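You operate a simulated robot arm through the tools that you are given. There is no shell and no other tool. Be economical: measure what you need, move in short steps, check, and stop when the job is done.

You are at the controls of a simulated robot arm. One attempt, no reset.

TASK
Put two of the squeeze bottles from the top of the low cabinet on the clear end of the service table. Then stack the pack labelled "Fuses" from the top of the low cabinet on top of the pack marked "Goggles". Then take the grey gloves from the shelf under the service table and put it on the clear end of the service table. Then take the yellow caster from the shelf under the service table and leave it on top of the carton on the left half of the service table. Then take the bucket on the clear end of the service table and put it away on the bucket shelf. Then take the small bin and leave it on the top of the steel cabinet. Then take the tin on the steel counter and put it away on the shelf under the service table. Then take the blue jet from the jug shelf and put it on the steel worktop. Then take the bottle marked "Floor Cleaner" from the jug shelf and leave it on the steel worktop. Then switch the yellow switch on. Then take the green filter from the left half of the service table and leave it in the caddy. Then push the cabinet door shut. Do these in the order given. Set down upright: squeeze bottle, caster, bucket, jet, bottle.

Only the result counts: the job must be done as asked and must still hold three seconds after the hand-in. Knocking over, shifting, dropping, spilling or breaking anything else fails it.

THE ROBOT
A 7-joint arm with a fingered hand on a trunk, on a base that drives. Base frame: it is fixed to the floor where the robot stands at the start and does not move with it; the origin is under the middle of the robot, x ahead of it, y to its left, z up. Lengths are in m, angles in degrees, forces in N, time in s.
With the tool pointing down near the work surface it reaches from about 0.2 to 0.54 m from the robot's upright axis, wherever it stands. Its first joint turns from -166.0 to 166.0 degrees. Places, roughly: bottle [-6.5, 1.5, 0.5]; bucket [0.5, 1, 0.75]; bucket shelf (42x24 cm) [-6.52, 0.84, 0.24]; cabinet door [0.7, 3.5, 0.5]; caddy (27x21x10 cm) [-0.3, 3.8, 0.9]; carton [0.75, 2.25, 0.75]; caster [0.25, 0.75, 0.25]; clear end of the service table [0.5, 0.7, 0.8]; filter [0.5, 2, 0.75]; gloves [0.25, 0.5, 0.25]; jet [-6.5, 1.5, 0.5]; pack [0.5, -0.25, 0.75]; shelf under the service table [0.5, 1.4, 0.2]; small bin (15x11x8 cm) [0.3, 1.8, 0.8]; squeeze bottle [0.5, -0.5, 1]; steel worktop (52x17 cm) [-6.48, 1.48, 0.84]; tin [-6.5, 0.25, 1]; top of the steel cabinet [0.7, 3.8, 1]; yellow switch [-4.5, -0.4, 0.4]. Payload 4 kg.
The TCP is the grasp point between the finger pads, 0.026 m short of the fingertips. In the tool frame z runs along the fingers and y along their closing line. Largest opening 0.132 m; the body of the gripper starts 0.073 m behind the TCP. The gripper is a hand of 4 fingers: y runs from the thumb to the fingers, the wrist lies at [0, 0, -0.239] in the tool frame, and closing takes about 1.5 s.
Orientation is that of the tool frame in the base frame, as a unit quaternion [w, x, y, z]. With the fingers straight down and closing along the base's y, the tool's x points along the base's -x, its y along +y and its z along -z.

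THE INTERFACE
- The arm moves only by the tool jog_arm. Its argument "targets" is a list of rows, each a list of 6 numbers: the shift along the tool's x, y, z in m, then the turn, a rotation vector about the tool's x, y, z in degrees. In form: [[x, y, z, ax, ay, az], ...]. A call has 1 to 20 rows; each row is the pose to reach, as a shift and turn from the pose commanded when the call began, along the tool's axes at that moment. "hand" is the closure, from 0 (fully open) to 1 (shut), set as the call begins (left out, the last holds). Each row takes 0.2 s and may step no farther than 0.05 m and 8.6 degrees from the row before; otherwise, or with a gripper value out of range, the whole call is refused. A pose out of reach is approached as far as the arm can. The call stops where the force on the tool passes 40 N (or 10 N more than at its start, if that is more) or the arm is blocked; 0.2 s more then pass. The fingers move at their own pace (about 0.072 m/s each) and stop on an object; they squeeze with about 22 N. The grip force told is the motor's: it shows also when the fingers shut on nothing. Time passes only in rows, and 0.2 s behind the last, so rows that repeat a pose let the fingers close. It gives the time, the measured TCP pose, the force on the tool (base axes), the opening and the grip force at its end, in the units of the frame above (readings bear some noise), with the torque about the TCP (base axes, N m) and any sound that the robot's microphone picked up.
- Cameras (640 x 400 px; columns grow to the right, rows downward): "scene" is now at [0.0164, 0.1555, 1.5012]; the picture's right is [0.05, -1.00, 0.00], its down [-0.79, -0.04, -0.61] and it looks along [0.61, 0.03, -0.79] (base axes); focal length 214 px, centre (320, 200). "wrist" rides on the gripper at [0.068, 0.002, -0.097] in the tool frame; the picture's right is [-0.03, 1.00, 0.00], its down [-0.82, -0.02, -0.58] and it looks along [-0.58, -0.02, 0.82] (tool axes); focal length 270 px, centre (320, 200). There is no depth. A picture from a camera that has moved, and an enlarged one, comes with that camera's place and axes in the base frame and with its lens. The place of the scene camera against the robot may be out by one fixed shift of up to 0.012 m in any direction.
- snapshot(camera): a new picture of that camera. No time passes.
- move_column(by): slides the trunk up (or, below 0, down) by that many m; the arm and the scene camera ride with it, the base frame stays. It gives what a move gives, with no picture.
- steer(legs): drives the robot by 1 to 6 legs, each [ahead, turn to the left] in m and degrees, along the robot's own axes; the way and the turn of a leg run together, so that a leg with both is an arc; at most 1.5 m and 180 degrees a leg. The arm and the cameras ride along, it lands a little off, and it stops where it bumps. It gives what a move gives.
- set_fingers(finger1, finger2, finger3, thumb_bend): sets how far each is bent, from 0 (flat) to 100 (curled in); at 30 the hand is open as for a grip, at 70 the pads meet at the TCP. One left out holds its place. A second passes; each finger stops where it meets its share of the squeeze, and holds until it gets a number again. A gripper value or a shape takes the hand back. It gives what a move gives, with no picture; readings hold the bend of each and the force on the fingers (four entries, about 0 where the hand has none), thumb and palm.
- preshape(shape): the hand has 4 fingers and takes this shape, open, in about a second: jaw (thumb against the fingers, like two jaws); tri (thumb and two fingers); tip (a fingertip pinch); poke (one finger out to press); point (the index stretched); flat (the hand flat); cup (the hand cupped); fist (a fist). The gripper value then closes the fingers along that shape, each until it touches; the sizes above hold for jaw. It gives what a move gives, with no picture.
- head_to(pan, tilt): turns the head with the scene camera to pan (to the left, within 155 degrees either way) and tilt (down, from -29 to 69), counted from straight ahead of the robot. It gives what a move gives.
- inspect(camera, box): a new picture of the part [left, top, right, bottom] of that camera's present view, enlarged. No time passes.
- sign_off(): hands the job in; it is judged then, once.

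Go step by step. Nothing tells you exact positions but the pictures and the camera data: compare them with the known pose of the tool, close in by small moves and look again before you grip or let go. The budget is 567 turns and 360 pictures, counting those below and the enlarged ones. Unless the task says otherwise, let go and move clear before handing in.

The tools are called as name(argument=value, ...) on one line, values as JSON. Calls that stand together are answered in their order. jog_arm: Moves the arm, as the interface text tells. Its arguments: {"type":"object","properties":{"targets":{"type":"array","items":{"type":"array","items":{"type":"number"}}},"hand":{"type":"number"}},"required":["targets"]} The other tools are called the same way: move_column (by) slides the trunk up or down; preshape (shape) gives the hand a shape; set_fingers (finger1, finger2, finger3, thumb_bend) moves the fingers one by one; steer (legs) drives the base; head_to (pan, tilt) turns the head that bears the scene camera; snapshot (camera) takes a picture; inspect (camera, box) takes an enlarged picture of a part of a camera's view; sign_off () hands the job in.

At the start:

```text
time_s: 0.0
ee_pos: [0.4603, 0.1666, 1.0946]
tool_rot: [0.0, 0.0, 1.0, 0.0]
wrist_force: [-0.7, -0.2, -0.3]
ft_torque: [0.02, -0.01, 0.0]
grip_width: 0.1317
grip_force: 0.1
shape: jaw
bend: [30.0, 30.0, 30.0, 30.0]
finger forces: [0.1, 0.0, 0.1, 0.0, 0.0, 0.1]
trunk travel left (down, up): [-0.475, 0.115]
robot x, y, heading: [-0.0059, 0.0007, -0.0]
head pan, tilt: [2.8, 52.1]
```

scene: 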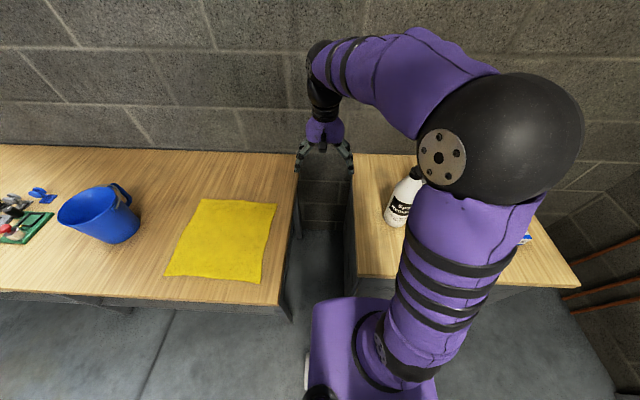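
wrist: 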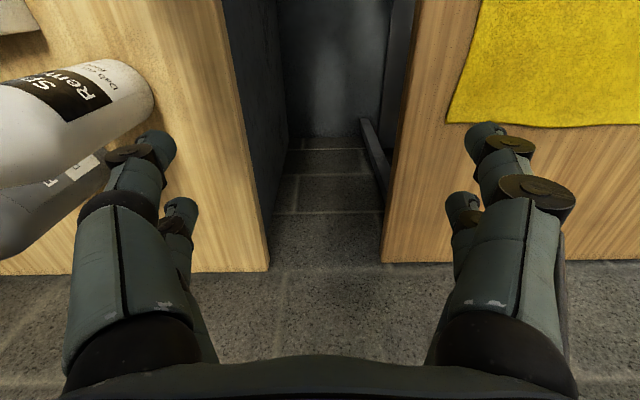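

I see the service table to the left with a cloth on its clear end and a bucket, and the low cabinet to the right, partly hidden by the arm. I'll look around with the head first.

head_to(pan=-45, tilt=45)

snapshot(camera="scene")

head_to(pan=60, tilt=35)

snapshot(camera="scene")

head_to(pan=150, tilt=15)

snapshot(camera="scene")

```text
time_s: 1.2
ee_pos: [0.4595, 0.1669, 1.0946]
tool_rot: [0.0, 0.001, 1.0, 0.0]
wrist_force: [0.3, 0.5, 0.2]
ft_torque: [0.0, 0.01, 0.01]
grip_width: 0.1322
grip_force: 0.0
shape: jaw
bend: [30.0, 30.0, 30.0, 30.0]
finger forces: [0.1, 0.0, 0.0, 0.0, 0.0, 0.0]
trunk travel left (down, up): [-0.475, 0.115]
robot x, y, heading: [-0.0003, -0.0029, -0.2]
head pan, tilt: [-45.0, 45.0]
```

```text
357 pictures are left
camera scene: at [-0.001, 0.0944, 1.5109], right [-0.71, -0.71, 0.0], down [-0.5, 0.5, -0.71], along [0.5, -0.5, -0.71], focal length 214 px, centre (320, 200)
```

scene: 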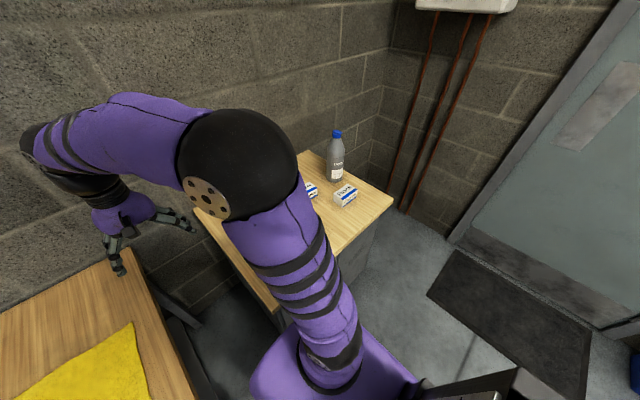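

```text
time_s: 3.0
ee_pos: [0.46, 0.1664, 1.0945]
tool_rot: [0.0, 0.001, 1.0, 0.0]
wrist_force: [0.9, -0.2, -0.3]
ft_torque: [0.0, 0.0, 0.03]
grip_width: 0.1318
grip_force: 0.1
shape: jaw
bend: [30.0, 30.0, 30.0, 30.0]
finger forces: [0.0, 0.0, 0.0, 0.0, 0.0, 0.1]
trunk travel left (down, up): [-0.475, 0.115]
robot x, y, heading: [-0.0006, -0.0013, 0.2]
head pan, tilt: [60.0, 35.0]
```

```text
356 pictures are left
camera scene: at [-0.0145, 0.2281, 1.5257], right [0.87, -0.5, 0.0], down [-0.29, -0.5, -0.82], along [0.41, 0.71, -0.57], focal length 214 px, centre (320, 200)
```

scene: 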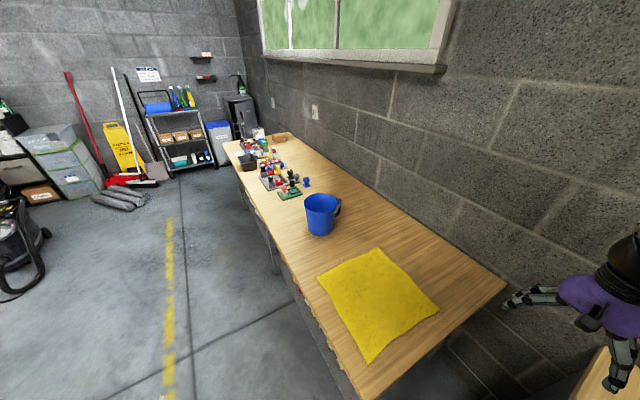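

```text
time_s: 4.6
ee_pos: [0.4596, 0.1662, 1.0949]
tool_rot: [0.0, 0.0, 1.0, 0.0]
wrist_force: [0.0, 0.2, -0.6]
ft_torque: [-0.02, 0.02, 0.01]
grip_width: 0.1321
grip_force: 0.0
shape: jaw
bend: [30.0, 30.0, 30.0, 30.0]
finger forces: [0.1, 0.0, 0.0, 0.1, 0.1, 0.0]
trunk travel left (down, up): [-0.475, 0.115]
robot x, y, heading: [-0.0008, 0.0007, -0.1]
head pan, tilt: [150.0, 15.0]
```

```text
355 pictures are left
camera scene: at [-0.1394, 0.1986, 1.5577], right [0.5, 0.87, 0.0], down [0.22, -0.13, -0.97], along [-0.84, 0.48, -0.26], focal length 214 px, centre (320, 200)
```

scene: 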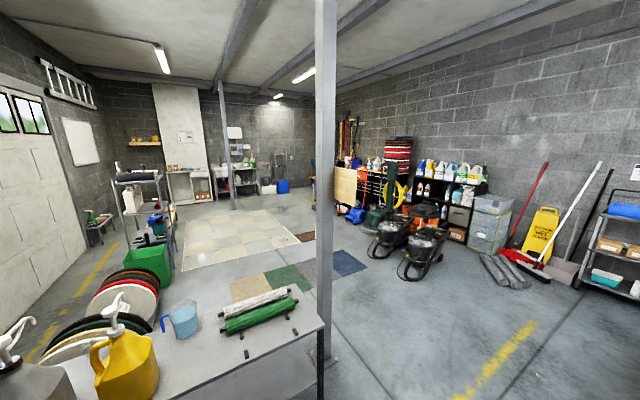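

The room is large; the low cabinet is hidden behind the arm. I'll swing the arm to the left to see the cabinet top.

jog_arm(targets=[[0.03, 0.03, 0, 0, 0, 0], [0.06, 0.06, 0, 0, 0, 0], [0.09, 0.09, 0, 0, 0, 0], [0.12, 0.12, 0, 0, 0, 0], [0.15, 0.15, 0, 0, 0, 0], [0.18, 0.18, 0, 0, 0, 0], [0.21, 0.21, 0, 0, 0, 0], [0.24, 0.24, 0, 0, 0, 0]])

head_to(pan=-25, tilt=50)

snapshot(camera="scene")

```text
time_s: 6.4
ee_pos: [0.2194, 0.4083, 1.0942]
tool_rot: [0.0, 0.001, 1.0, 0.0]
wrist_force: [-0.8, -0.4, -0.7]
ft_torque: [0.0, 0.04, 0.0]
grip_width: 0.1319
grip_force: 0.1
shape: jaw
bend: [30.0, 30.0, 30.0, 30.0]
finger forces: [0.0, 0.0, 0.0, 0.1, 0.0, 0.1]
trunk travel left (down, up): [-0.475, 0.115]
robot x, y, heading: [-0.0021, 0.0013, -0.2]
head pan, tilt: [150.0, 15.0]
```

```text
time_s: 9.1
ee_pos: [0.2186, 0.4084, 1.0948]
tool_rot: [0.0, 0.0, 1.0, 0.0]
wrist_force: [-0.8, 0.5, -0.6]
ft_torque: [-0.01, -0.01, -0.02]
grip_width: 0.1318
grip_force: 0.0
shape: jaw
bend: [30.0, 30.0, 30.0, 30.0]
finger forces: [0.0, 0.0, 0.0, 0.1, 0.0, 0.0]
trunk travel left (down, up): [-0.475, 0.115]
robot x, y, heading: [0.001, -0.0026, 0.1]
head pan, tilt: [-25.0, 50.0]
```

```text
354 pictures are left
camera scene: at [0.0112, 0.1194, 1.504], right [-0.42, -0.91, 0.0], down [-0.69, 0.32, -0.64], along [0.58, -0.27, -0.77], focal length 214 px, centre (320, 200)
```

scene: 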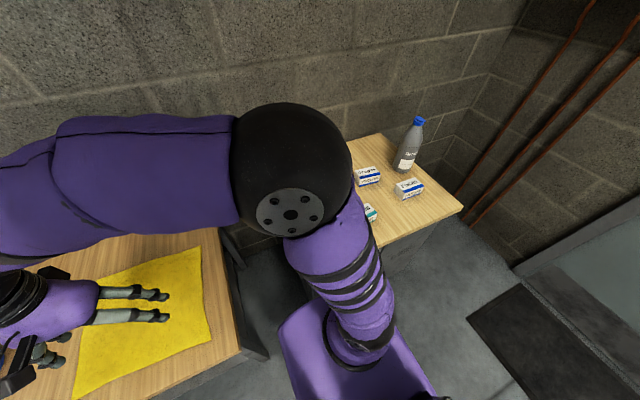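

The elbow blocks the view. I'll raise the trunk and turn the robot to face -y, so the camera (on the robot's left side) stands nearer the cabinet.

move_column(by=0.1)

steer(legs=[[0, -90]])

head_to(pan=90, tilt=45)

snapshot(camera="scene")

```text
time_s: 10.4
ee_pos: [0.22, 0.4081, 1.1928]
tool_rot: [0.0, 0.001, 1.0, 0.0]
wrist_force: [0.4, 0.0, 0.5]
ft_torque: [0.01, 0.01, 0.01]
grip_width: 0.1317
grip_force: 0.0
shape: jaw
bend: [30.0, 30.0, 30.0, 30.0]
finger forces: [0.1, 0.1, 0.0, 0.0, 0.0, 0.1]
trunk travel left (down, up): [-0.575, 0.015]
robot x, y, heading: [-0.003, -0.0034, -0.1]
head pan, tilt: [-25.0, 50.0]
```

```text
time_s: 14.7
ee_pos: [0.4272, -0.1812, 1.1944]
tool_rot: [0.001, 0.675, 0.738, -0.001]
wrist_force: [0.2, 0.7, 0.5]
ft_torque: [-0.02, -0.05, 0.0]
grip_width: 0.1318
grip_force: 0.0
shape: jaw
bend: [30.0, 30.0, 30.0, 30.0]
finger forces: [0.0, 0.1, 0.1, 0.0, 0.0, 0.0]
trunk travel left (down, up): [-0.575, 0.015]
robot x, y, heading: [0.0035, 0.0014, -84.8]
head pan, tilt: [-25.0, 50.0]
stopped in leg 1: the robot was blocked; the commanded pose is now the measured one
```

```text
time_s: 16.6
ee_pos: [0.4273, -0.1813, 1.1957]
tool_rot: [0.0, 0.675, 0.738, 0.0]
wrist_force: [0.1, 0.7, -0.8]
ft_torque: [-0.04, 0.03, 0.04]
grip_width: 0.132
grip_force: 0.1
shape: jaw
bend: [30.0, 30.0, 30.0, 30.0]
finger forces: [0.1, 0.1, 0.0, 0.0, 0.0, 0.1]
trunk travel left (down, up): [-0.575, 0.015]
robot x, y, heading: [-0.0022, -0.0002, -84.8]
head pan, tilt: [90.0, 45.0]
```

```text
353 pictures are left
camera scene: at [0.2291, 0.0801, 1.6109], right [0.09, -1.0, 0.0], down [-0.7, -0.07, -0.71], along [0.7, 0.07, -0.71], focal length 214 px, centre (320, 200)
```

scene: 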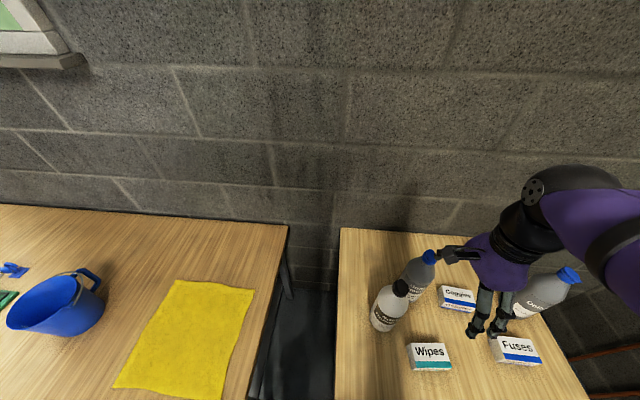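

I can see the cabinet top: packs "Goggles", "Wipes", "Fuses", and three bottles. Zooming in.

inspect(camera="scene", box=[340, 220, 600, 382])

snapshot(camera="wrist")

```text
2.46 times, centred on (470, 301) of scene
camera zoom: at [0.2291, 0.0801, 1.6109], right [0.09, -1.0, 0.0], down [-0.7, -0.07, -0.71], along [0.7, 0.07, -0.71], focal length 528 px, centre (-49, -49)
```

zoom: 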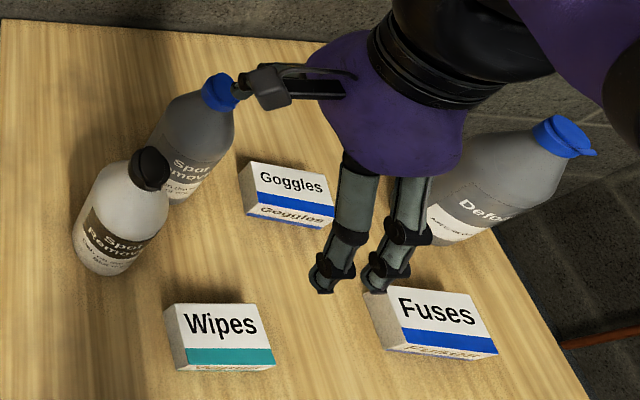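

```text
351 pictures are left
camera wrist: at [0.4215, -0.1128, 1.2903], right [1.0, 0.07, 0.0], down [0.05, -0.81, 0.58], along [0.04, -0.58, -0.82], focal length 270 px, centre (320, 200)
```

wrist: 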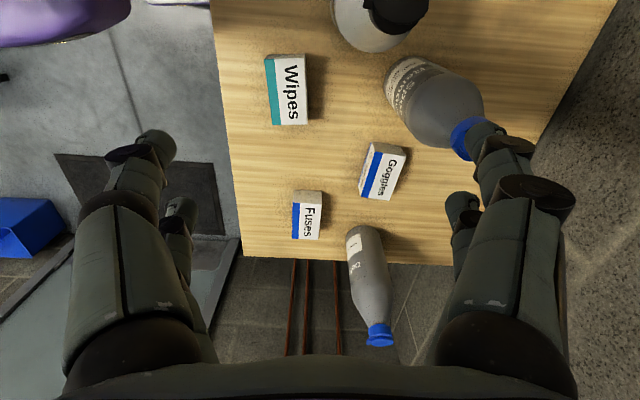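

Two "Spot Remover" bottles stand near the cabinet's table side. I'll check what blocks the base by looking down.

head_to(pan=140, tilt=69)

snapshot(camera="scene")

head_to(pan=20, tilt=69)

snapshot(camera="scene")

```text
time_s: 17.8
ee_pos: [0.4274, -0.1813, 1.1938]
tool_rot: [0.0, 0.674, 0.739, 0.001]
wrist_force: [-0.1, 0.3, -1.1]
ft_torque: [0.0, 0.0, -0.02]
grip_width: 0.1319
grip_force: 0.2
shape: jaw
bend: [30.0, 30.0, 30.0, 30.0]
finger forces: [0.0, 0.1, 0.0, 0.0, 0.0, 0.0]
trunk travel left (down, up): [-0.575, 0.015]
robot x, y, heading: [-0.003, 0.0009, -84.6]
head pan, tilt: [140.0, 68.8]
```

```text
350 pictures are left
camera scene: at [0.18, 0.1186, 1.582], right [0.82, -0.57, 0.0], down [-0.53, -0.77, -0.36], along [0.21, 0.3, -0.93], focal length 214 px, centre (320, 200)
```

scene: 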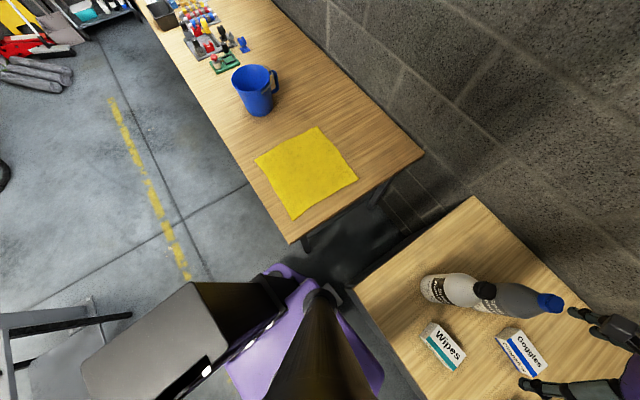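

```text
time_s: 19.8
ee_pos: [0.4258, -0.1818, 1.1944]
tool_rot: [0.0, 0.674, 0.739, 0.0]
wrist_force: [0.3, -0.7, -0.3]
ft_torque: [0.01, 0.02, 0.03]
grip_width: 0.1318
grip_force: 0.1
shape: jaw
bend: [30.0, 30.0, 30.0, 30.0]
finger forces: [0.1, 0.0, 0.1, 0.0, 0.1, 0.1]
trunk travel left (down, up): [-0.575, 0.015]
robot x, y, heading: [-0.0008, -0.0042, -84.7]
head pan, tilt: [20.0, 68.8]
```

```text
349 pictures are left
camera scene: at [0.1721, 0.0221, 1.582], right [-0.9, -0.43, 0.0], down [-0.4, 0.84, -0.36], along [0.16, -0.33, -0.93], focal length 214 px, centre (320, 200)
```

scene: 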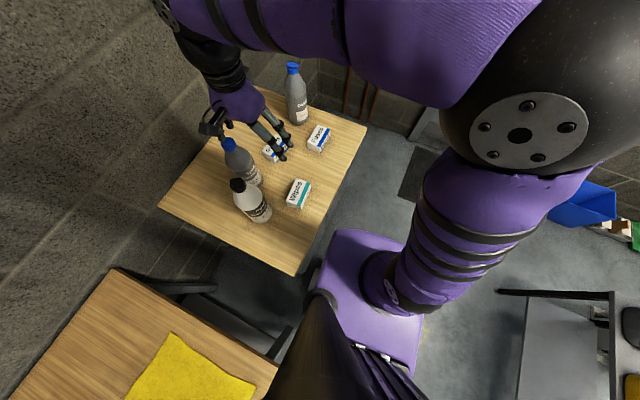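

The rear-left corner of the base seems to be touching the table end. I'll drive forward (-y) a little and finish the turn.

steer(legs=[[0.2, 0], [0, -5.3]])

head_to(pan=75, tilt=55)

snapshot(camera="scene")

```text
time_s: 21.9
ee_pos: [0.4282, -0.4203, 1.1941]
tool_rot: [0.0, 0.707, 0.707, 0.0]
wrist_force: [0.0, -0.2, 0.1]
ft_torque: [-0.01, -0.01, -0.01]
grip_width: 0.1318
grip_force: 0.1
shape: jaw
bend: [30.0, 30.0, 30.0, 30.0]
finger forces: [0.0, 0.0, 0.0, 0.0, 0.0, 0.0]
trunk travel left (down, up): [-0.575, 0.015]
robot x, y, heading: [0.0203, -0.1985, -90.0]
head pan, tilt: [20.0, 68.8]
```

```text
time_s: 23.2
ee_pos: [0.4275, -0.4201, 1.1939]
tool_rot: [0.0, 0.706, 0.708, 0.0]
wrist_force: [-0.3, -0.4, 0.3]
ft_torque: [0.06, 0.05, -0.04]
grip_width: 0.1321
grip_force: 0.1
shape: jaw
bend: [30.0, 30.0, 30.0, 30.0]
finger forces: [0.0, 0.0, 0.0, 0.0, 0.1, 0.0]
trunk travel left (down, up): [-0.575, 0.015]
robot x, y, heading: [0.0184, -0.2002, -89.9]
head pan, tilt: [75.0, 55.0]
```

```text
348 pictures are left
camera scene: at [0.243, -0.1605, 1.5974], right [-0.26, -0.97, 0.0], down [-0.79, 0.21, -0.57], along [0.55, -0.15, -0.82], focal length 214 px, centre (320, 200)
```

scene: 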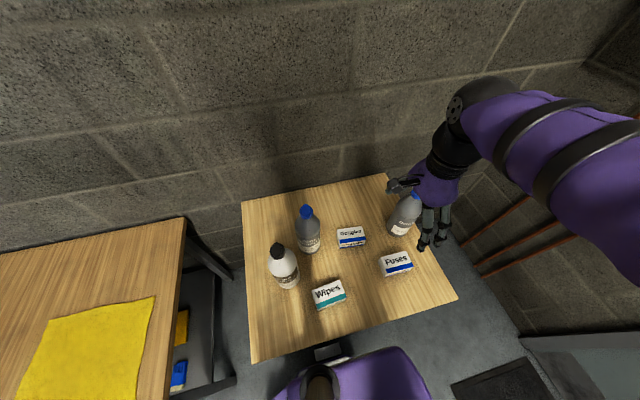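

The whole cabinet top is in view. I'll bring the hand into a near-horizontal side-grasp pose, high and on the table side of the white Spot Remover.

jog_arm(targets=[[0.023, -0.003, 0, -4.58, 1.7, 6.54], [0.047, -0.007, 0, -9.16, 3.4, 13.08], [0.07, -0.01, 0, -13.74, 5.1, 19.62], [0.093, -0.013, 0, -18.32, 6.8, 26.16], [0.117, -0.017, 0, -22.9, 8.5, 32.7], [0.14, -0.02, 0, -27.49, 10.19, 39.25], [0.163, -0.023, 0, -32.07, 11.89, 45.79], [0.187, -0.027, 0, -36.65, 13.59, 52.33], [0.21, -0.03, 0, -41.23, 15.29, 58.87], [0.233, -0.033, 0, -45.81, 16.99, 65.41], [0.257, -0.037, 0, -50.39, 18.69, 71.95], [0.28, -0.04, 0, -54.97, 20.39, 78.49], [0.303, -0.043, 0, -59.55, 22.09, 85.03], [0.327, -0.047, 0, -64.13, 23.79, 91.57], [0.35, -0.05, 0, -68.72, 25.49, 98.12], [0.373, -0.053, 0, -73.3, 27.18, 104.66], [0.397, -0.057, 0, -77.88, 28.88, 111.2], [0.42, -0.06, 0, -82.46, 30.58, 117.74]])

snapshot(camera="scene")

snapshot(camera="wrist")

```text
time_s: 25.3
ee_pos: [0.3896, -0.2849, 1.2206]
tool_rot: [0.146, 0.917, 0.099, 0.358]
wrist_force: [0.6, 0.0, -0.5]
ft_torque: [-0.01, 0.03, 0.0]
grip_width: 0.1322
grip_force: 0.1
shape: jaw
bend: [30.0, 30.0, 30.0, 30.0]
finger forces: [0.0, 0.0, 0.0, 0.0, 0.0, 0.0]
trunk travel left (down, up): [-0.575, 0.015]
robot x, y, heading: [0.0195, -0.2003, -89.9]
head pan, tilt: [75.0, 55.0]
stopped in row 10: the arm was blocked; the commanded pose is now the measured one
```

```text
347 pictures are left
camera scene: at [0.2438, -0.1613, 1.5974], right [-0.26, -0.97, 0.0], down [-0.79, 0.21, -0.57], along [0.55, -0.15, -0.82], focal length 214 px, centre (320, 200)
```

scene: 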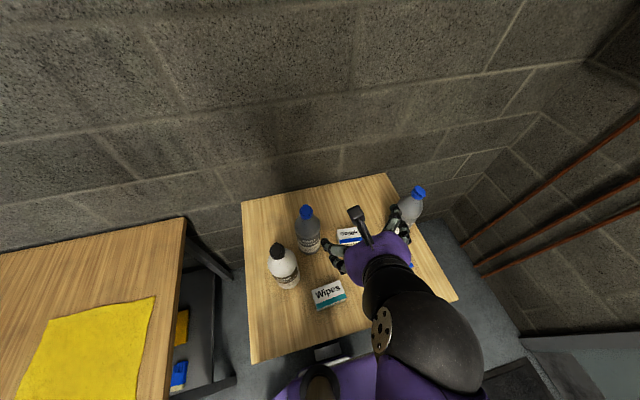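

```text
346 pictures are left
camera wrist: at [0.3721, -0.2483, 1.3307], right [0.06, -0.94, 0.32], down [-0.99, -0.1, -0.11], along [0.14, -0.31, -0.94], focal length 270 px, centre (320, 200)
```

wrist: 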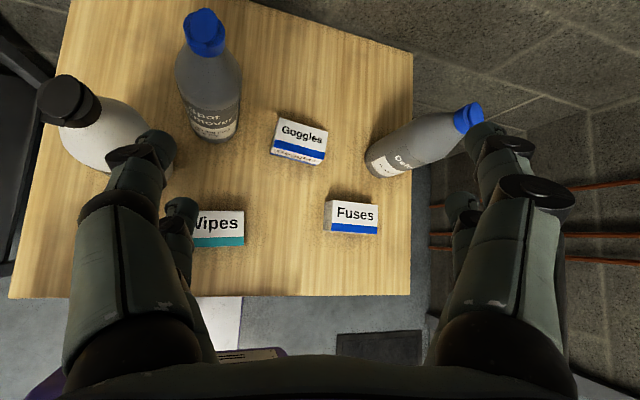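

The arm was blocked, likely a wrist limit. I'll retrace to the tool-down pose and then turn the other way (camera toward the robot).

jog_arm(targets=[[0, 0, 0, 4.1, -1.73, -6.66], [0, 0, 0, 8.2, -3.46, -13.3], [0, 0, 0, 12.3, -5.2, -20], [0, 0, 0, 16.4, -6.9, -26.6], [0, 0, 0, 20.5, -8.65, -33.3], [0, 0, 0, 24.6, -10.4, -40], [0, 0, 0, 28.7, -12.1, -46.6], [0, 0, 0, 32.8, -13.8, -53.3], [0, 0, 0, 36.9, -15.6, -59.9], [0, 0, 0, 41, -17.3, -66.6], [0, 0, 0, 45.1, -19, -73.2]])

jog_arm(targets=[[0, 0, 0, 0, 0, -8.5], [0, 0, 0, 0, 0, -17], [0, 0, 0, 0, 0, -25.5], [0, 0, 0, 0, 0, -34], [0, 0, 0, 0, 0, -42.5], [0, 0, 0, 0, 0, -51], [0, 0, 0, 0, 0, -59.5], [0, 0, 0, 0, 0, -68], [0, 0, 0, 0, 0, -76.5], [0, 0, 0, 0, 0, -85]])

```text
time_s: 27.7
ee_pos: [0.3902, -0.2851, 1.2213]
tool_rot: [0.001, 0.707, 0.707, -0.002]
wrist_force: [-1.3, -0.3, -0.5]
ft_torque: [0.01, 0.02, 0.01]
grip_width: 0.1321
grip_force: 0.1
shape: jaw
bend: [30.0, 30.0, 30.0, 30.0]
finger forces: [0.0, 0.1, 0.0, 0.0, 0.0, 0.0]
trunk travel left (down, up): [-0.575, 0.015]
robot x, y, heading: [0.0171, -0.2017, -89.9]
head pan, tilt: [75.0, 55.0]
```

```text
time_s: 29.9
ee_pos: [0.3882, -0.2853, 1.2217]
tool_rot: [0.001, 0.043, 0.999, -0.001]
wrist_force: [-0.3, -0.5, 0.6]
ft_torque: [-0.01, 0.02, 0.01]
grip_width: 0.1316
grip_force: 0.0
shape: jaw
bend: [30.0, 30.0, 30.0, 30.0]
finger forces: [0.0, 0.0, 0.0, 0.0, 0.0, 0.0]
trunk travel left (down, up): [-0.575, 0.015]
robot x, y, heading: [0.0218, -0.2001, -89.9]
head pan, tilt: [75.0, 55.0]
```

jog_arm(targets=[[-0.008, 0.026, 0.003, 0, -8.5, 0], [-0.016, 0.052, 0.006, 0, -17, 0], [-0.024, 0.078, 0.009, 0, -25.5, 0], [-0.032, 0.104, 0.011, 0, -34, 0], [-0.04, 0.13, 0.014, 0, -42.5, 0], [-0.048, 0.156, 0.017, 0, -51, 0], [-0.0565, 0.1825, 0.02, 0, -59.5, 0]])

snapshot(camera="scene")

snapshot(camera="wrist")

```text
time_s: 31.1
ee_pos: [0.4529, -0.2547, 1.2238]
tool_rot: [0.373, 0.153, 0.915, -0.026]
wrist_force: [-0.2, 0.3, -0.3]
ft_torque: [0.0, 0.02, 0.0]
grip_width: 0.132
grip_force: 0.0
shape: jaw
bend: [30.0, 30.0, 30.0, 30.0]
finger forces: [0.0, 0.0, 0.0, 0.0, 0.0, 0.1]
trunk travel left (down, up): [-0.575, 0.015]
robot x, y, heading: [0.0234, -0.1996, -90.1]
head pan, tilt: [75.0, 55.0]
stopped in row 6: the arm was blocked; the commanded pose is now the measured one
```

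```text
345 pictures are left
camera scene: at [0.2434, -0.1606, 1.5974], right [-0.26, -0.97, 0.0], down [-0.79, 0.21, -0.57], along [0.55, -0.15, -0.82], focal length 214 px, centre (320, 200)
```

scene: 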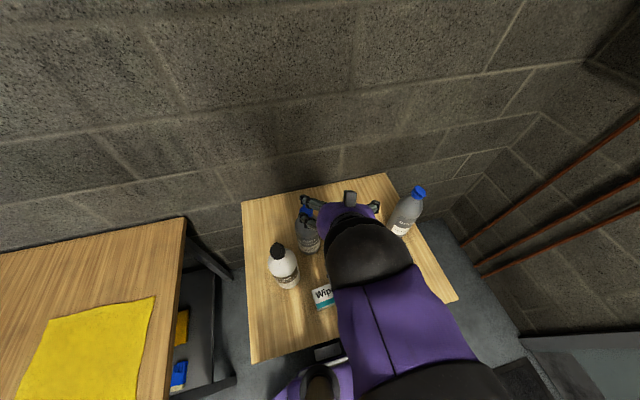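

```text
344 pictures are left
camera wrist: at [0.3407, -0.2202, 1.2458], right [0.32, 0.94, 0.09], down [0.16, -0.14, 0.98], along [0.94, -0.3, -0.19], focal length 270 px, centre (320, 200)
```

wrist: 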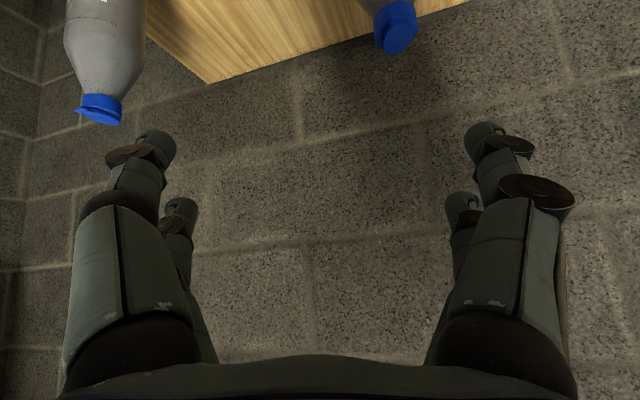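

The forearm seems to be up against the head mast on the robot's left; so work should lie ahead of the robot instead. I'll untilt, swing the arm to the front, and turn the robot to face the cabinet.

jog_arm(targets=[[0, 0, 0, 0, 7.33, 0], [0, 0, 0, 0, 14.67, 0], [0, 0, 0, 0, 22, 0], [0, 0, 0, 0, 29.3, 0], [0, 0, 0, 0, 36.7, 0], [0, 0, 0, 0, 44, 0]])

```text
time_s: 32.5
ee_pos: [0.4535, -0.2545, 1.2236]
tool_rot: [0.002, 0.151, 0.988, 0.033]
wrist_force: [-0.5, 1.4, 0.0]
ft_torque: [-0.01, 0.02, 0.01]
grip_width: 0.1322
grip_force: 0.2
shape: jaw
bend: [30.0, 30.0, 30.0, 30.0]
finger forces: [0.1, 0.0, 0.0, 0.0, 0.0, 0.0]
trunk travel left (down, up): [-0.575, 0.015]
robot x, y, heading: [0.0206, -0.2014, -89.8]
head pan, tilt: [75.0, 55.0]
```

jog_arm(targets=[[-0.003, -0.049, 0, 0, 0, 6.5], [-0.006, -0.0975, 0, 0, 0, 13], [0.001, -0.145, 0, 0, 0, 19.5], [0.009, -0.193, 0, 0, 0, 26], [0.027, -0.238, 0, 0, 0, 32.5], [0.0455, -0.283, 0, 0, 0, 39], [0.074, -0.323, 0, 0, 0, 45.5], [0.102, -0.362, 0, 0, 0, 52], [0.138, -0.395, 0, 0, 0, 58.5], [0.174, -0.426, 0, 0, 0, 65]])

steer(legs=[[0, 45]])

```text
time_s: 34.7
ee_pos: [0.1575, -0.608, 1.1986]
tool_rot: [-0.015, 0.659, 0.751, 0.03]
wrist_force: [-1.0, 0.8, 1.1]
ft_torque: [0.0, 0.0, 0.0]
grip_width: 0.1321
grip_force: 0.0
shape: jaw
bend: [30.0, 30.0, 30.0, 30.0]
finger forces: [0.0, 0.0, 0.0, 0.0, 0.0, 0.0]
trunk travel left (down, up): [-0.575, 0.015]
robot x, y, heading: [0.0181, -0.2034, -89.9]
head pan, tilt: [75.0, 55.0]
```

```text
time_s: 37.3
ee_pos: [0.4024, -0.3977, 1.1994]
tool_rot: [-0.026, 0.329, 0.944, 0.022]
wrist_force: [-0.2, -0.5, -0.7]
ft_torque: [0.01, 0.0, 0.04]
grip_width: 0.132
grip_force: 0.0
shape: jaw
bend: [30.0, 30.0, 30.0, 30.0]
finger forces: [0.0, 0.0, 0.0, 0.1, 0.1, 0.0]
trunk travel left (down, up): [-0.575, 0.015]
robot x, y, heading: [0.0207, -0.2007, -45.9]
head pan, tilt: [75.0, 55.0]
```

steer(legs=[[0, 38]])

head_to(pan=0, tilt=55)

snapshot(camera="scene")

snapshot(camera="wrist")

```text
time_s: 39.7
ee_pos: [0.4435, -0.1236, 1.1997]
tool_rot: [-0.032, 0.008, 0.999, 0.012]
wrist_force: [-0.2, -0.1, 0.6]
ft_torque: [0.0, -0.02, 0.04]
grip_width: 0.1318
grip_force: 0.1
shape: jaw
bend: [30.0, 30.0, 30.0, 30.0]
finger forces: [0.0, 0.0, 0.1, 0.0, 0.1, 0.0]
trunk travel left (down, up): [-0.575, 0.015]
robot x, y, heading: [0.0196, -0.1984, -8.1]
head pan, tilt: [75.0, 55.0]
```

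```text
time_s: 41.2
ee_pos: [0.4428, -0.1226, 1.1997]
tool_rot: [-0.032, 0.007, 0.999, 0.013]
wrist_force: [-1.1, -0.6, -0.5]
ft_torque: [-0.01, 0.03, 0.02]
grip_width: 0.132
grip_force: 0.0
shape: jaw
bend: [30.0, 30.0, 30.0, 30.0]
finger forces: [0.1, 0.0, 0.0, 0.1, 0.0, 0.0]
trunk travel left (down, up): [-0.575, 0.015]
robot x, y, heading: [0.0224, -0.203, -8.0]
head pan, tilt: [0.0, 55.0]
```

```text
343 pictures are left
camera scene: at [0.0542, -0.0526, 1.5975], right [-0.14, -0.99, 0.0], down [-0.81, 0.12, -0.57], along [0.57, -0.08, -0.82], focal length 214 px, centre (320, 200)
```

scene: 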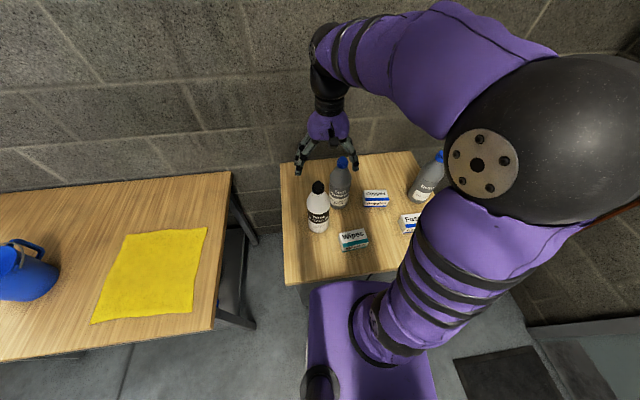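

```text
342 pictures are left
camera wrist: at [0.3806, -0.1229, 1.299], right [0.04, 1.0, 0.02], down [0.85, -0.05, 0.52], along [0.52, 0.0, -0.85], focal length 270 px, centre (320, 200)
```

wrist: 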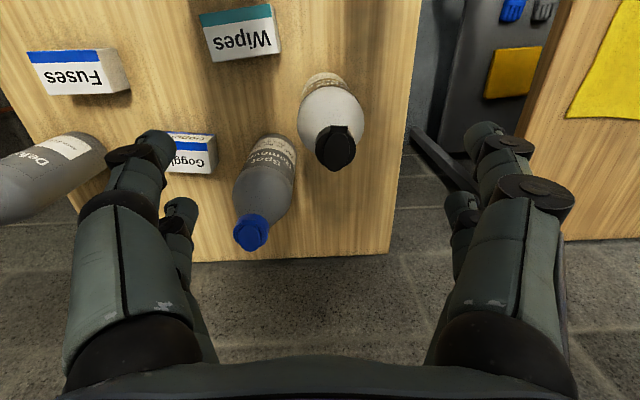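

Now facing the cabinet with the hand above the white bottle (cap about (0.467,-0.106,1.07)). I'll tilt the hand forward to about 30° below horizontal above the bottle.

jog_arm(targets=[[-0.003, 0.002, 0, 0, -8.4, 0], [-0.006, 0.005, 0, 0, -16.8, 0], [-0.009, 0.007, 0, 0, -25.2, 0], [-0.011, 0.01, 0, 0, -33.6, 0], [-0.014, 0.012, 0, 0, -42, 0], [-0.017, 0.015, 0, 0, -50, 0], [-0.02, 0.017, 0, 0, -58, 0]])

snapshot(camera="scene")

snapshot(camera="wrist")

```text
time_s: 42.8
ee_pos: [0.4627, -0.1051, 1.1995]
tool_rot: [0.457, 0.012, 0.889, 0.008]
wrist_force: [-0.1, 0.9, -0.1]
ft_torque: [0.01, -0.01, 0.01]
grip_width: 0.1319
grip_force: 0.0
shape: jaw
bend: [30.0, 30.0, 30.0, 30.0]
finger forces: [0.1, 0.0, 0.0, 0.0, 0.0, 0.0]
trunk travel left (down, up): [-0.575, 0.015]
robot x, y, heading: [0.0183, -0.1971, -8.2]
head pan, tilt: [0.0, 55.0]
```

```text
341 pictures are left
camera scene: at [0.0541, -0.0519, 1.5974], right [-0.14, -0.99, 0.0], down [-0.81, 0.12, -0.57], along [0.57, -0.08, -0.82], focal length 214 px, centre (320, 200)
```

scene: 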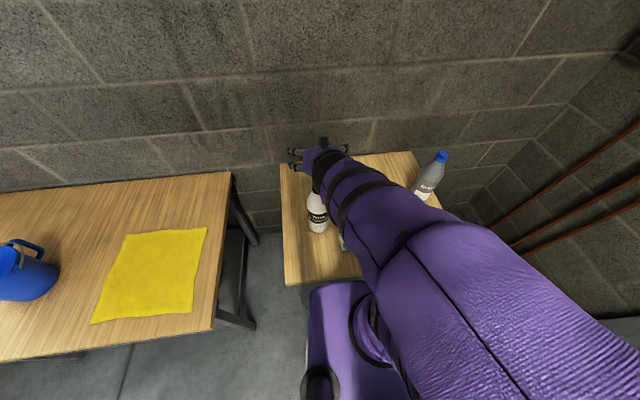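

```text
340 pictures are left
camera wrist: at [0.3441, -0.1025, 1.197], right [0.03, 1.0, 0.04], down [0.0, -0.04, 1.0], along [1.0, -0.03, -0.01], focal length 270 px, centre (320, 200)
```

wrist: 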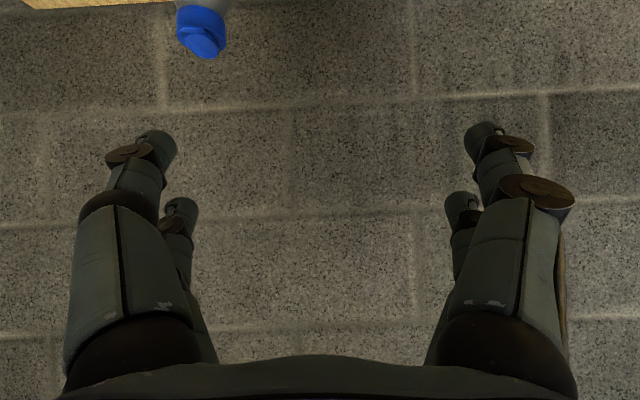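

The tilt works here. I'll lower with the trunk in steps, watching.

move_column(by=-0.13)

snapshot(camera="wrist")

```text
time_s: 44.3
ee_pos: [0.4629, -0.1058, 1.0684]
tool_rot: [0.456, 0.012, 0.89, 0.009]
wrist_force: [-0.1, -0.8, 0.5]
ft_torque: [-0.01, 0.04, -0.01]
grip_width: 0.1322
grip_force: 0.2
shape: jaw
bend: [30.0, 30.0, 30.0, 30.0]
finger forces: [0.1, 0.0, 0.0, 0.0, 0.0, 0.1]
trunk travel left (down, up): [-0.445, 0.145]
robot x, y, heading: [0.0206, -0.2015, -7.8]
head pan, tilt: [0.0, 55.0]
```

```text
339 pictures are left
camera wrist: at [0.3442, -0.1032, 1.0672], right [0.03, 1.0, 0.05], down [0.01, -0.05, 1.0], along [1.0, -0.03, -0.01], focal length 270 px, centre (320, 200)
```

wrist: 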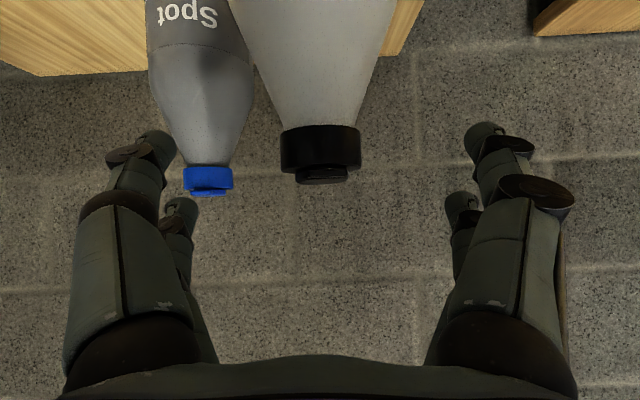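

move_column(by=-0.155)

snapshot(camera="wrist")

snapshot(camera="scene")

```text
time_s: 46.1
ee_pos: [0.4621, -0.1064, 0.9113]
tool_rot: [0.456, 0.012, 0.89, 0.008]
wrist_force: [0.4, -0.2, -1.0]
ft_torque: [-0.01, 0.01, 0.01]
grip_width: 0.1321
grip_force: 0.1
shape: jaw
bend: [30.0, 30.0, 30.0, 30.0]
finger forces: [0.0, 0.0, 0.0, 0.0, 0.0, 0.0]
trunk travel left (down, up): [-0.29, 0.3]
robot x, y, heading: [0.0189, -0.2019, -7.8]
head pan, tilt: [0.0, 55.0]
```

```text
338 pictures are left
camera wrist: at [0.3442, -0.1032, 0.9122], right [0.03, 1.0, 0.05], down [0.01, -0.05, 1.0], along [1.0, -0.03, -0.01], focal length 270 px, centre (320, 200)
```

wrist: 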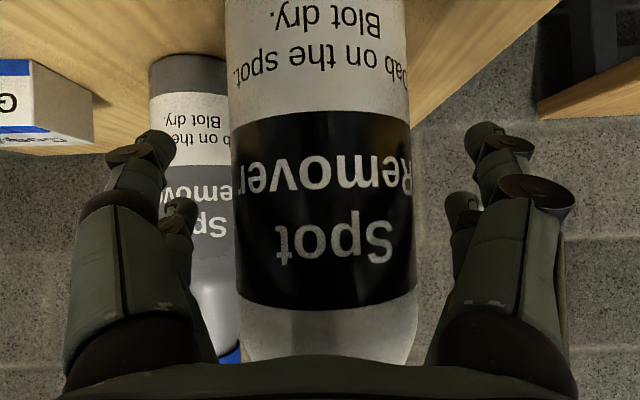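

```text
337 pictures are left
camera scene: at [0.0541, -0.0526, 1.3125], right [-0.14, -0.99, 0.0], down [-0.81, 0.12, -0.57], along [0.57, -0.08, -0.82], focal length 214 px, centre (320, 200)
```

scene: 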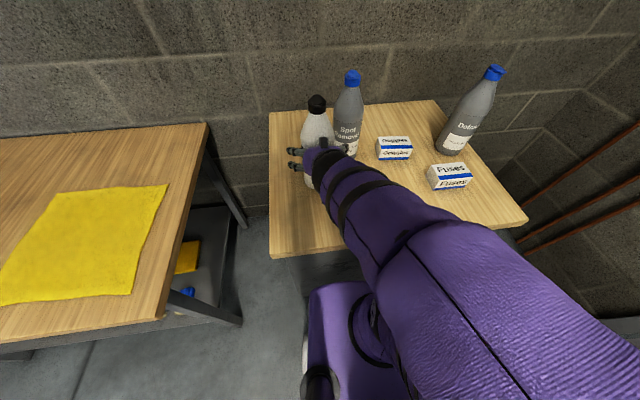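

The bottle stands centred between the fingers. Gripping.

jog_arm(targets=[[0, 0, 0, 0, 0, 0], [0, 0, 0, 0, 0, 0], [0, 0, 0, 0, 0, 0], [0, 0, 0, 0, 0, 0], [0, 0, 0, 0, 0, 0], [0, 0, 0, 0, 0, 0], [0, 0, 0, 0, 0, 0], [0, 0, 0, 0, 0, 0], [0, 0, 0, 0, 0, 0]], hand=1)

move_column(by=0.04)

snapshot(camera="wrist")

```text
time_s: 48.1
ee_pos: [0.464, -0.107, 0.9126]
tool_rot: [0.457, 0.012, 0.889, 0.007]
wrist_force: [-0.7, -0.2, -0.5]
ft_torque: [-0.08, 0.13, 0.0]
grip_width: 0.0728
grip_force: 22.1
shape: jaw
bend: [72.0, 71.0, 72.0, 70.0]
finger forces: [20.1, 19.8, 20.1, 0.1, 19.6, 0.1]
trunk travel left (down, up): [-0.29, 0.3]
robot x, y, heading: [0.0189, -0.2034, -8.1]
head pan, tilt: [0.0, 55.0]
```

```text
time_s: 49.0
ee_pos: [0.464, -0.1057, 0.9521]
tool_rot: [0.457, 0.012, 0.889, 0.008]
wrist_force: [-0.4, -0.6, -6.7]
ft_torque: [-0.01, 0.08, -0.01]
grip_width: 0.0726
grip_force: 21.7
shape: jaw
bend: [72.0, 72.0, 72.0, 70.0]
finger forces: [20.2, 19.7, 20.4, 0.1, 19.3, 0.0]
trunk travel left (down, up): [-0.33, 0.26]
robot x, y, heading: [0.0202, -0.1983, -8.0]
head pan, tilt: [0.0, 55.0]
```

```text
336 pictures are left
camera wrist: at [0.3443, -0.1031, 0.952], right [0.03, 1.0, 0.05], down [0.01, -0.05, 1.0], along [1.0, -0.03, -0.01], focal length 270 px, centre (320, 200)
```

wrist: 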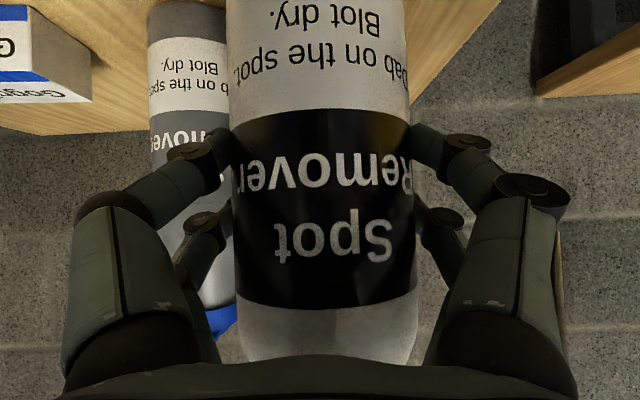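

Lifted cleanly. I'll raise it and look behind the robot before driving to the service table.

move_column(by=0.2)

head_to(pan=155, tilt=50)

snapshot(camera="scene")

head_to(pan=90, tilt=50)

snapshot(camera="scene")

```text
time_s: 51.1
ee_pos: [0.4632, -0.1077, 1.1525]
tool_rot: [0.458, 0.013, 0.889, 0.007]
wrist_force: [0.7, 0.1, -6.1]
ft_torque: [-0.02, 0.05, -0.02]
grip_width: 0.0728
grip_force: 22.3
shape: jaw
bend: [72.0, 72.0, 72.0, 70.0]
finger forces: [20.1, 19.7, 20.4, 0.0, 19.4, 0.0]
trunk travel left (down, up): [-0.53, 0.06]
robot x, y, heading: [0.0196, -0.1986, -8.1]
head pan, tilt: [0.0, 55.0]
```

```text
time_s: 53.5
ee_pos: [0.4623, -0.1068, 1.1521]
tool_rot: [0.457, 0.012, 0.889, 0.008]
wrist_force: [-0.1, 0.0, -4.8]
ft_torque: [-0.02, 0.1, 0.03]
grip_width: 0.0725
grip_force: 22.4
shape: jaw
bend: [72.0, 72.0, 72.0, 70.0]
finger forces: [20.1, 19.6, 20.3, 0.0, 19.3, 0.0]
trunk travel left (down, up): [-0.53, 0.06]
robot x, y, heading: [0.0179, -0.2043, -8.1]
head pan, tilt: [154.7, 50.0]
```

```text
335 pictures are left
camera scene: at [-0.0811, 0.0, 1.559], right [0.55, 0.83, 0.0], down [0.64, -0.42, -0.64], along [-0.54, 0.35, -0.77], focal length 214 px, centre (320, 200)
```

scene: 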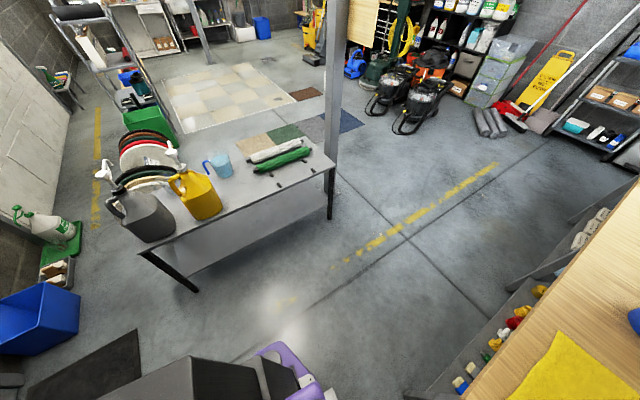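

```text
time_s: 54.9
ee_pos: [0.4638, -0.1074, 1.1519]
tool_rot: [0.456, 0.011, 0.89, 0.008]
wrist_force: [-0.1, 0.3, -5.6]
ft_torque: [0.01, 0.08, -0.02]
grip_width: 0.0724
grip_force: 21.8
shape: jaw
bend: [72.0, 72.0, 72.0, 70.0]
finger forces: [20.2, 19.7, 20.4, 0.1, 19.2, 0.1]
trunk travel left (down, up): [-0.53, 0.06]
robot x, y, heading: [0.0216, -0.2062, -8.0]
head pan, tilt: [90.0, 50.0]
```

```text
334 pictures are left
camera scene: at [-0.0061, 0.0339, 1.559], right [0.99, -0.14, 0.0], down [-0.11, -0.76, -0.64], along [0.09, 0.64, -0.77], focal length 214 px, centre (320, 200)
```

scene: 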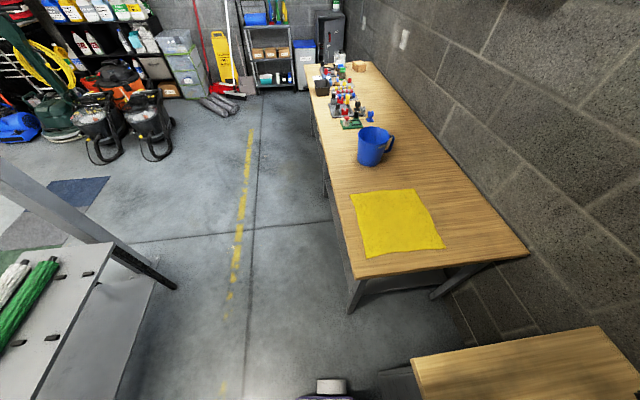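

There's about 1 m of corridor behind. I'll back off, go along the table, and face it near y≈0.69.

steer(legs=[[-0.25, 0], [0, 98], [0.85, 0], [0, -90]])

head_to(pan=10, tilt=60)

snapshot(camera="scene")

```text
time_s: 69.4
ee_pos: [0.1927, 0.8022, 1.152]
tool_rot: [0.455, -0.056, 0.888, 0.042]
wrist_force: [-1.0, -0.4, -5.0]
ft_torque: [-0.05, 0.08, 0.03]
grip_width: 0.0722
grip_force: 21.9
shape: jaw
bend: [72.0, 72.0, 72.0, 70.0]
finger forces: [20.2, 19.4, 20.4, 0.0, 18.9, 0.1]
trunk travel left (down, up): [-0.53, 0.06]
robot x, y, heading: [-0.2324, 0.6412, 0.9]
head pan, tilt: [90.0, 50.0]
```

```text
time_s: 70.9
ee_pos: [0.1953, 0.8025, 1.1523]
tool_rot: [0.455, -0.057, 0.888, 0.043]
wrist_force: [0.1, -0.3, -5.3]
ft_torque: [-0.01, 0.11, 0.02]
grip_width: 0.0723
grip_force: 21.8
shape: jaw
bend: [72.0, 72.0, 72.0, 70.0]
finger forces: [20.2, 19.5, 20.4, 0.0, 18.9, 0.1]
trunk travel left (down, up): [-0.53, 0.06]
robot x, y, heading: [-0.2318, 0.6395, 0.9]
head pan, tilt: [10.0, 60.0]
```

```text
333 pictures are left
camera scene: at [-0.2251, 0.804, 1.5464], right [0.19, -0.98, 0.0], down [-0.85, -0.16, -0.5], along [0.49, 0.09, -0.87], focal length 214 px, centre (320, 200)
```

scene: 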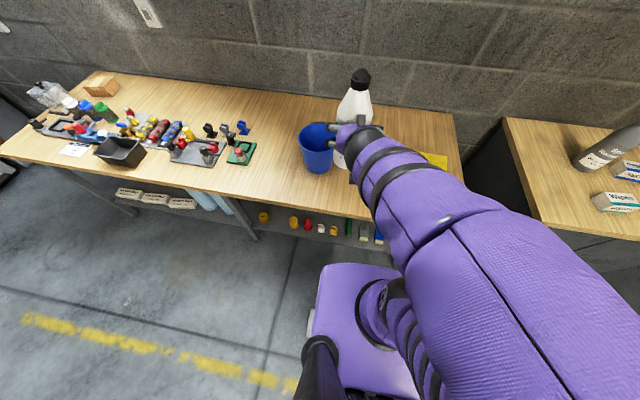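

The bucket is around (0.42,0.93) and the cloth's edge near y 0.66; the free gap at y≈0.755 suits the bottles. I'll go a bit closer.

steer(legs=[[0.1, 0]])

jog_arm(targets=[[-0.025, -0.018, 0.034, 0, 0, 0], [-0.05, -0.036, 0.068, 0, 0, 0], [-0.075, -0.054, 0.102, 0, 0, 0], [-0.099, -0.071, 0.1345, 0, 0, 0]])

snapshot(camera="scene")

snapshot(camera="wrist")

```text
time_s: 72.1
ee_pos: [0.2929, 0.8045, 1.1518]
tool_rot: [0.454, -0.057, 0.888, 0.043]
wrist_force: [0.6, -0.2, -6.3]
ft_torque: [-0.05, 0.05, 0.02]
grip_width: 0.0724
grip_force: 22.0
shape: jaw
bend: [72.0, 72.0, 72.0, 70.0]
finger forces: [20.1, 19.6, 20.5, 0.0, 19.0, 0.1]
trunk travel left (down, up): [-0.53, 0.06]
robot x, y, heading: [-0.134, 0.6417, 0.8]
head pan, tilt: [10.0, 60.0]
```

```text
time_s: 73.3
ee_pos: [0.4191, 0.8802, 1.1643]
tool_rot: [0.459, -0.168, 0.868, 0.09]
wrist_force: [-0.2, -1.1, -5.4]
ft_torque: [-0.04, 0.08, 0.02]
grip_width: 0.0719
grip_force: 22.1
shape: jaw
bend: [72.0, 72.0, 72.0, 70.0]
finger forces: [21.0, 20.1, 21.2, 0.0, 19.9, 0.0]
trunk travel left (down, up): [-0.53, 0.06]
robot x, y, heading: [-0.1342, 0.6431, 1.0]
head pan, tilt: [10.0, 60.0]
stopped in row 4: the arm was blocked; the commanded pose is now the measured one
```

```text
332 pictures are left
camera scene: at [-0.1268, 0.8045, 1.5465], right [0.19, -0.98, 0.0], down [-0.85, -0.16, -0.5], along [0.49, 0.09, -0.87], focal length 214 px, centre (320, 200)
```

scene: 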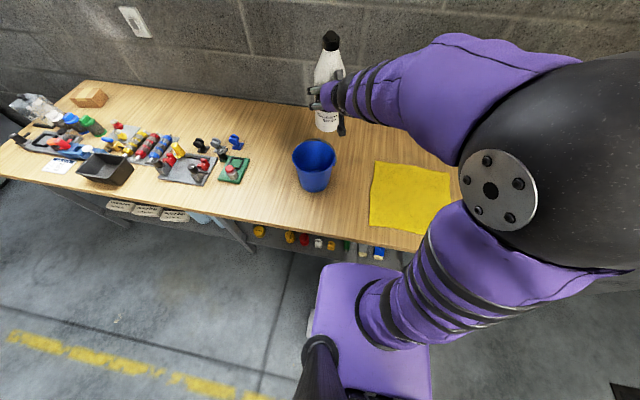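

```text
331 pictures are left
camera wrist: at [0.3077, 0.8375, 1.1599], right [-0.36, 0.93, 0.02], down [-0.01, -0.03, 1.0], along [0.93, 0.36, 0.02], focal length 270 px, centre (320, 200)
```

wrist: 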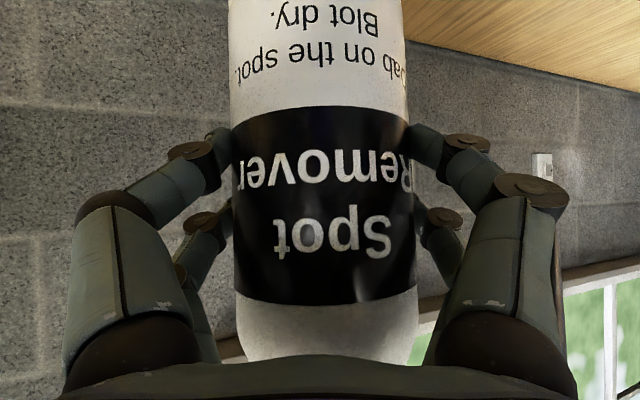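

The arm drifted as it neared its reach limit. I'll bring it back to a nearer spot (x≈0.40, y≈0.755) with yaw corrected.

jog_arm(targets=[[0.013, -0.027, -0.011, 4.1, 0, 2.8], [0.027, -0.054, -0.022, 8.2, 0, 5.6], [0.04, -0.081, -0.033, 12.4, 0, 8.5], [0.053, -0.108, -0.043, 16.5, 0, 11.3]])

```text
time_s: 74.3
ee_pos: [0.3979, 0.7568, 1.1462]
tool_rot: [0.468, -0.014, 0.884, 0.01]
wrist_force: [-0.3, 0.0, -5.6]
ft_torque: [-0.02, 0.05, -0.02]
grip_width: 0.072
grip_force: 21.9
shape: jaw
bend: [72.0, 72.0, 72.0, 70.0]
finger forces: [21.0, 19.9, 21.1, 0.0, 19.7, 0.0]
trunk travel left (down, up): [-0.53, 0.06]
robot x, y, heading: [-0.1303, 0.6433, 0.7]
head pan, tilt: [10.0, 60.0]
```

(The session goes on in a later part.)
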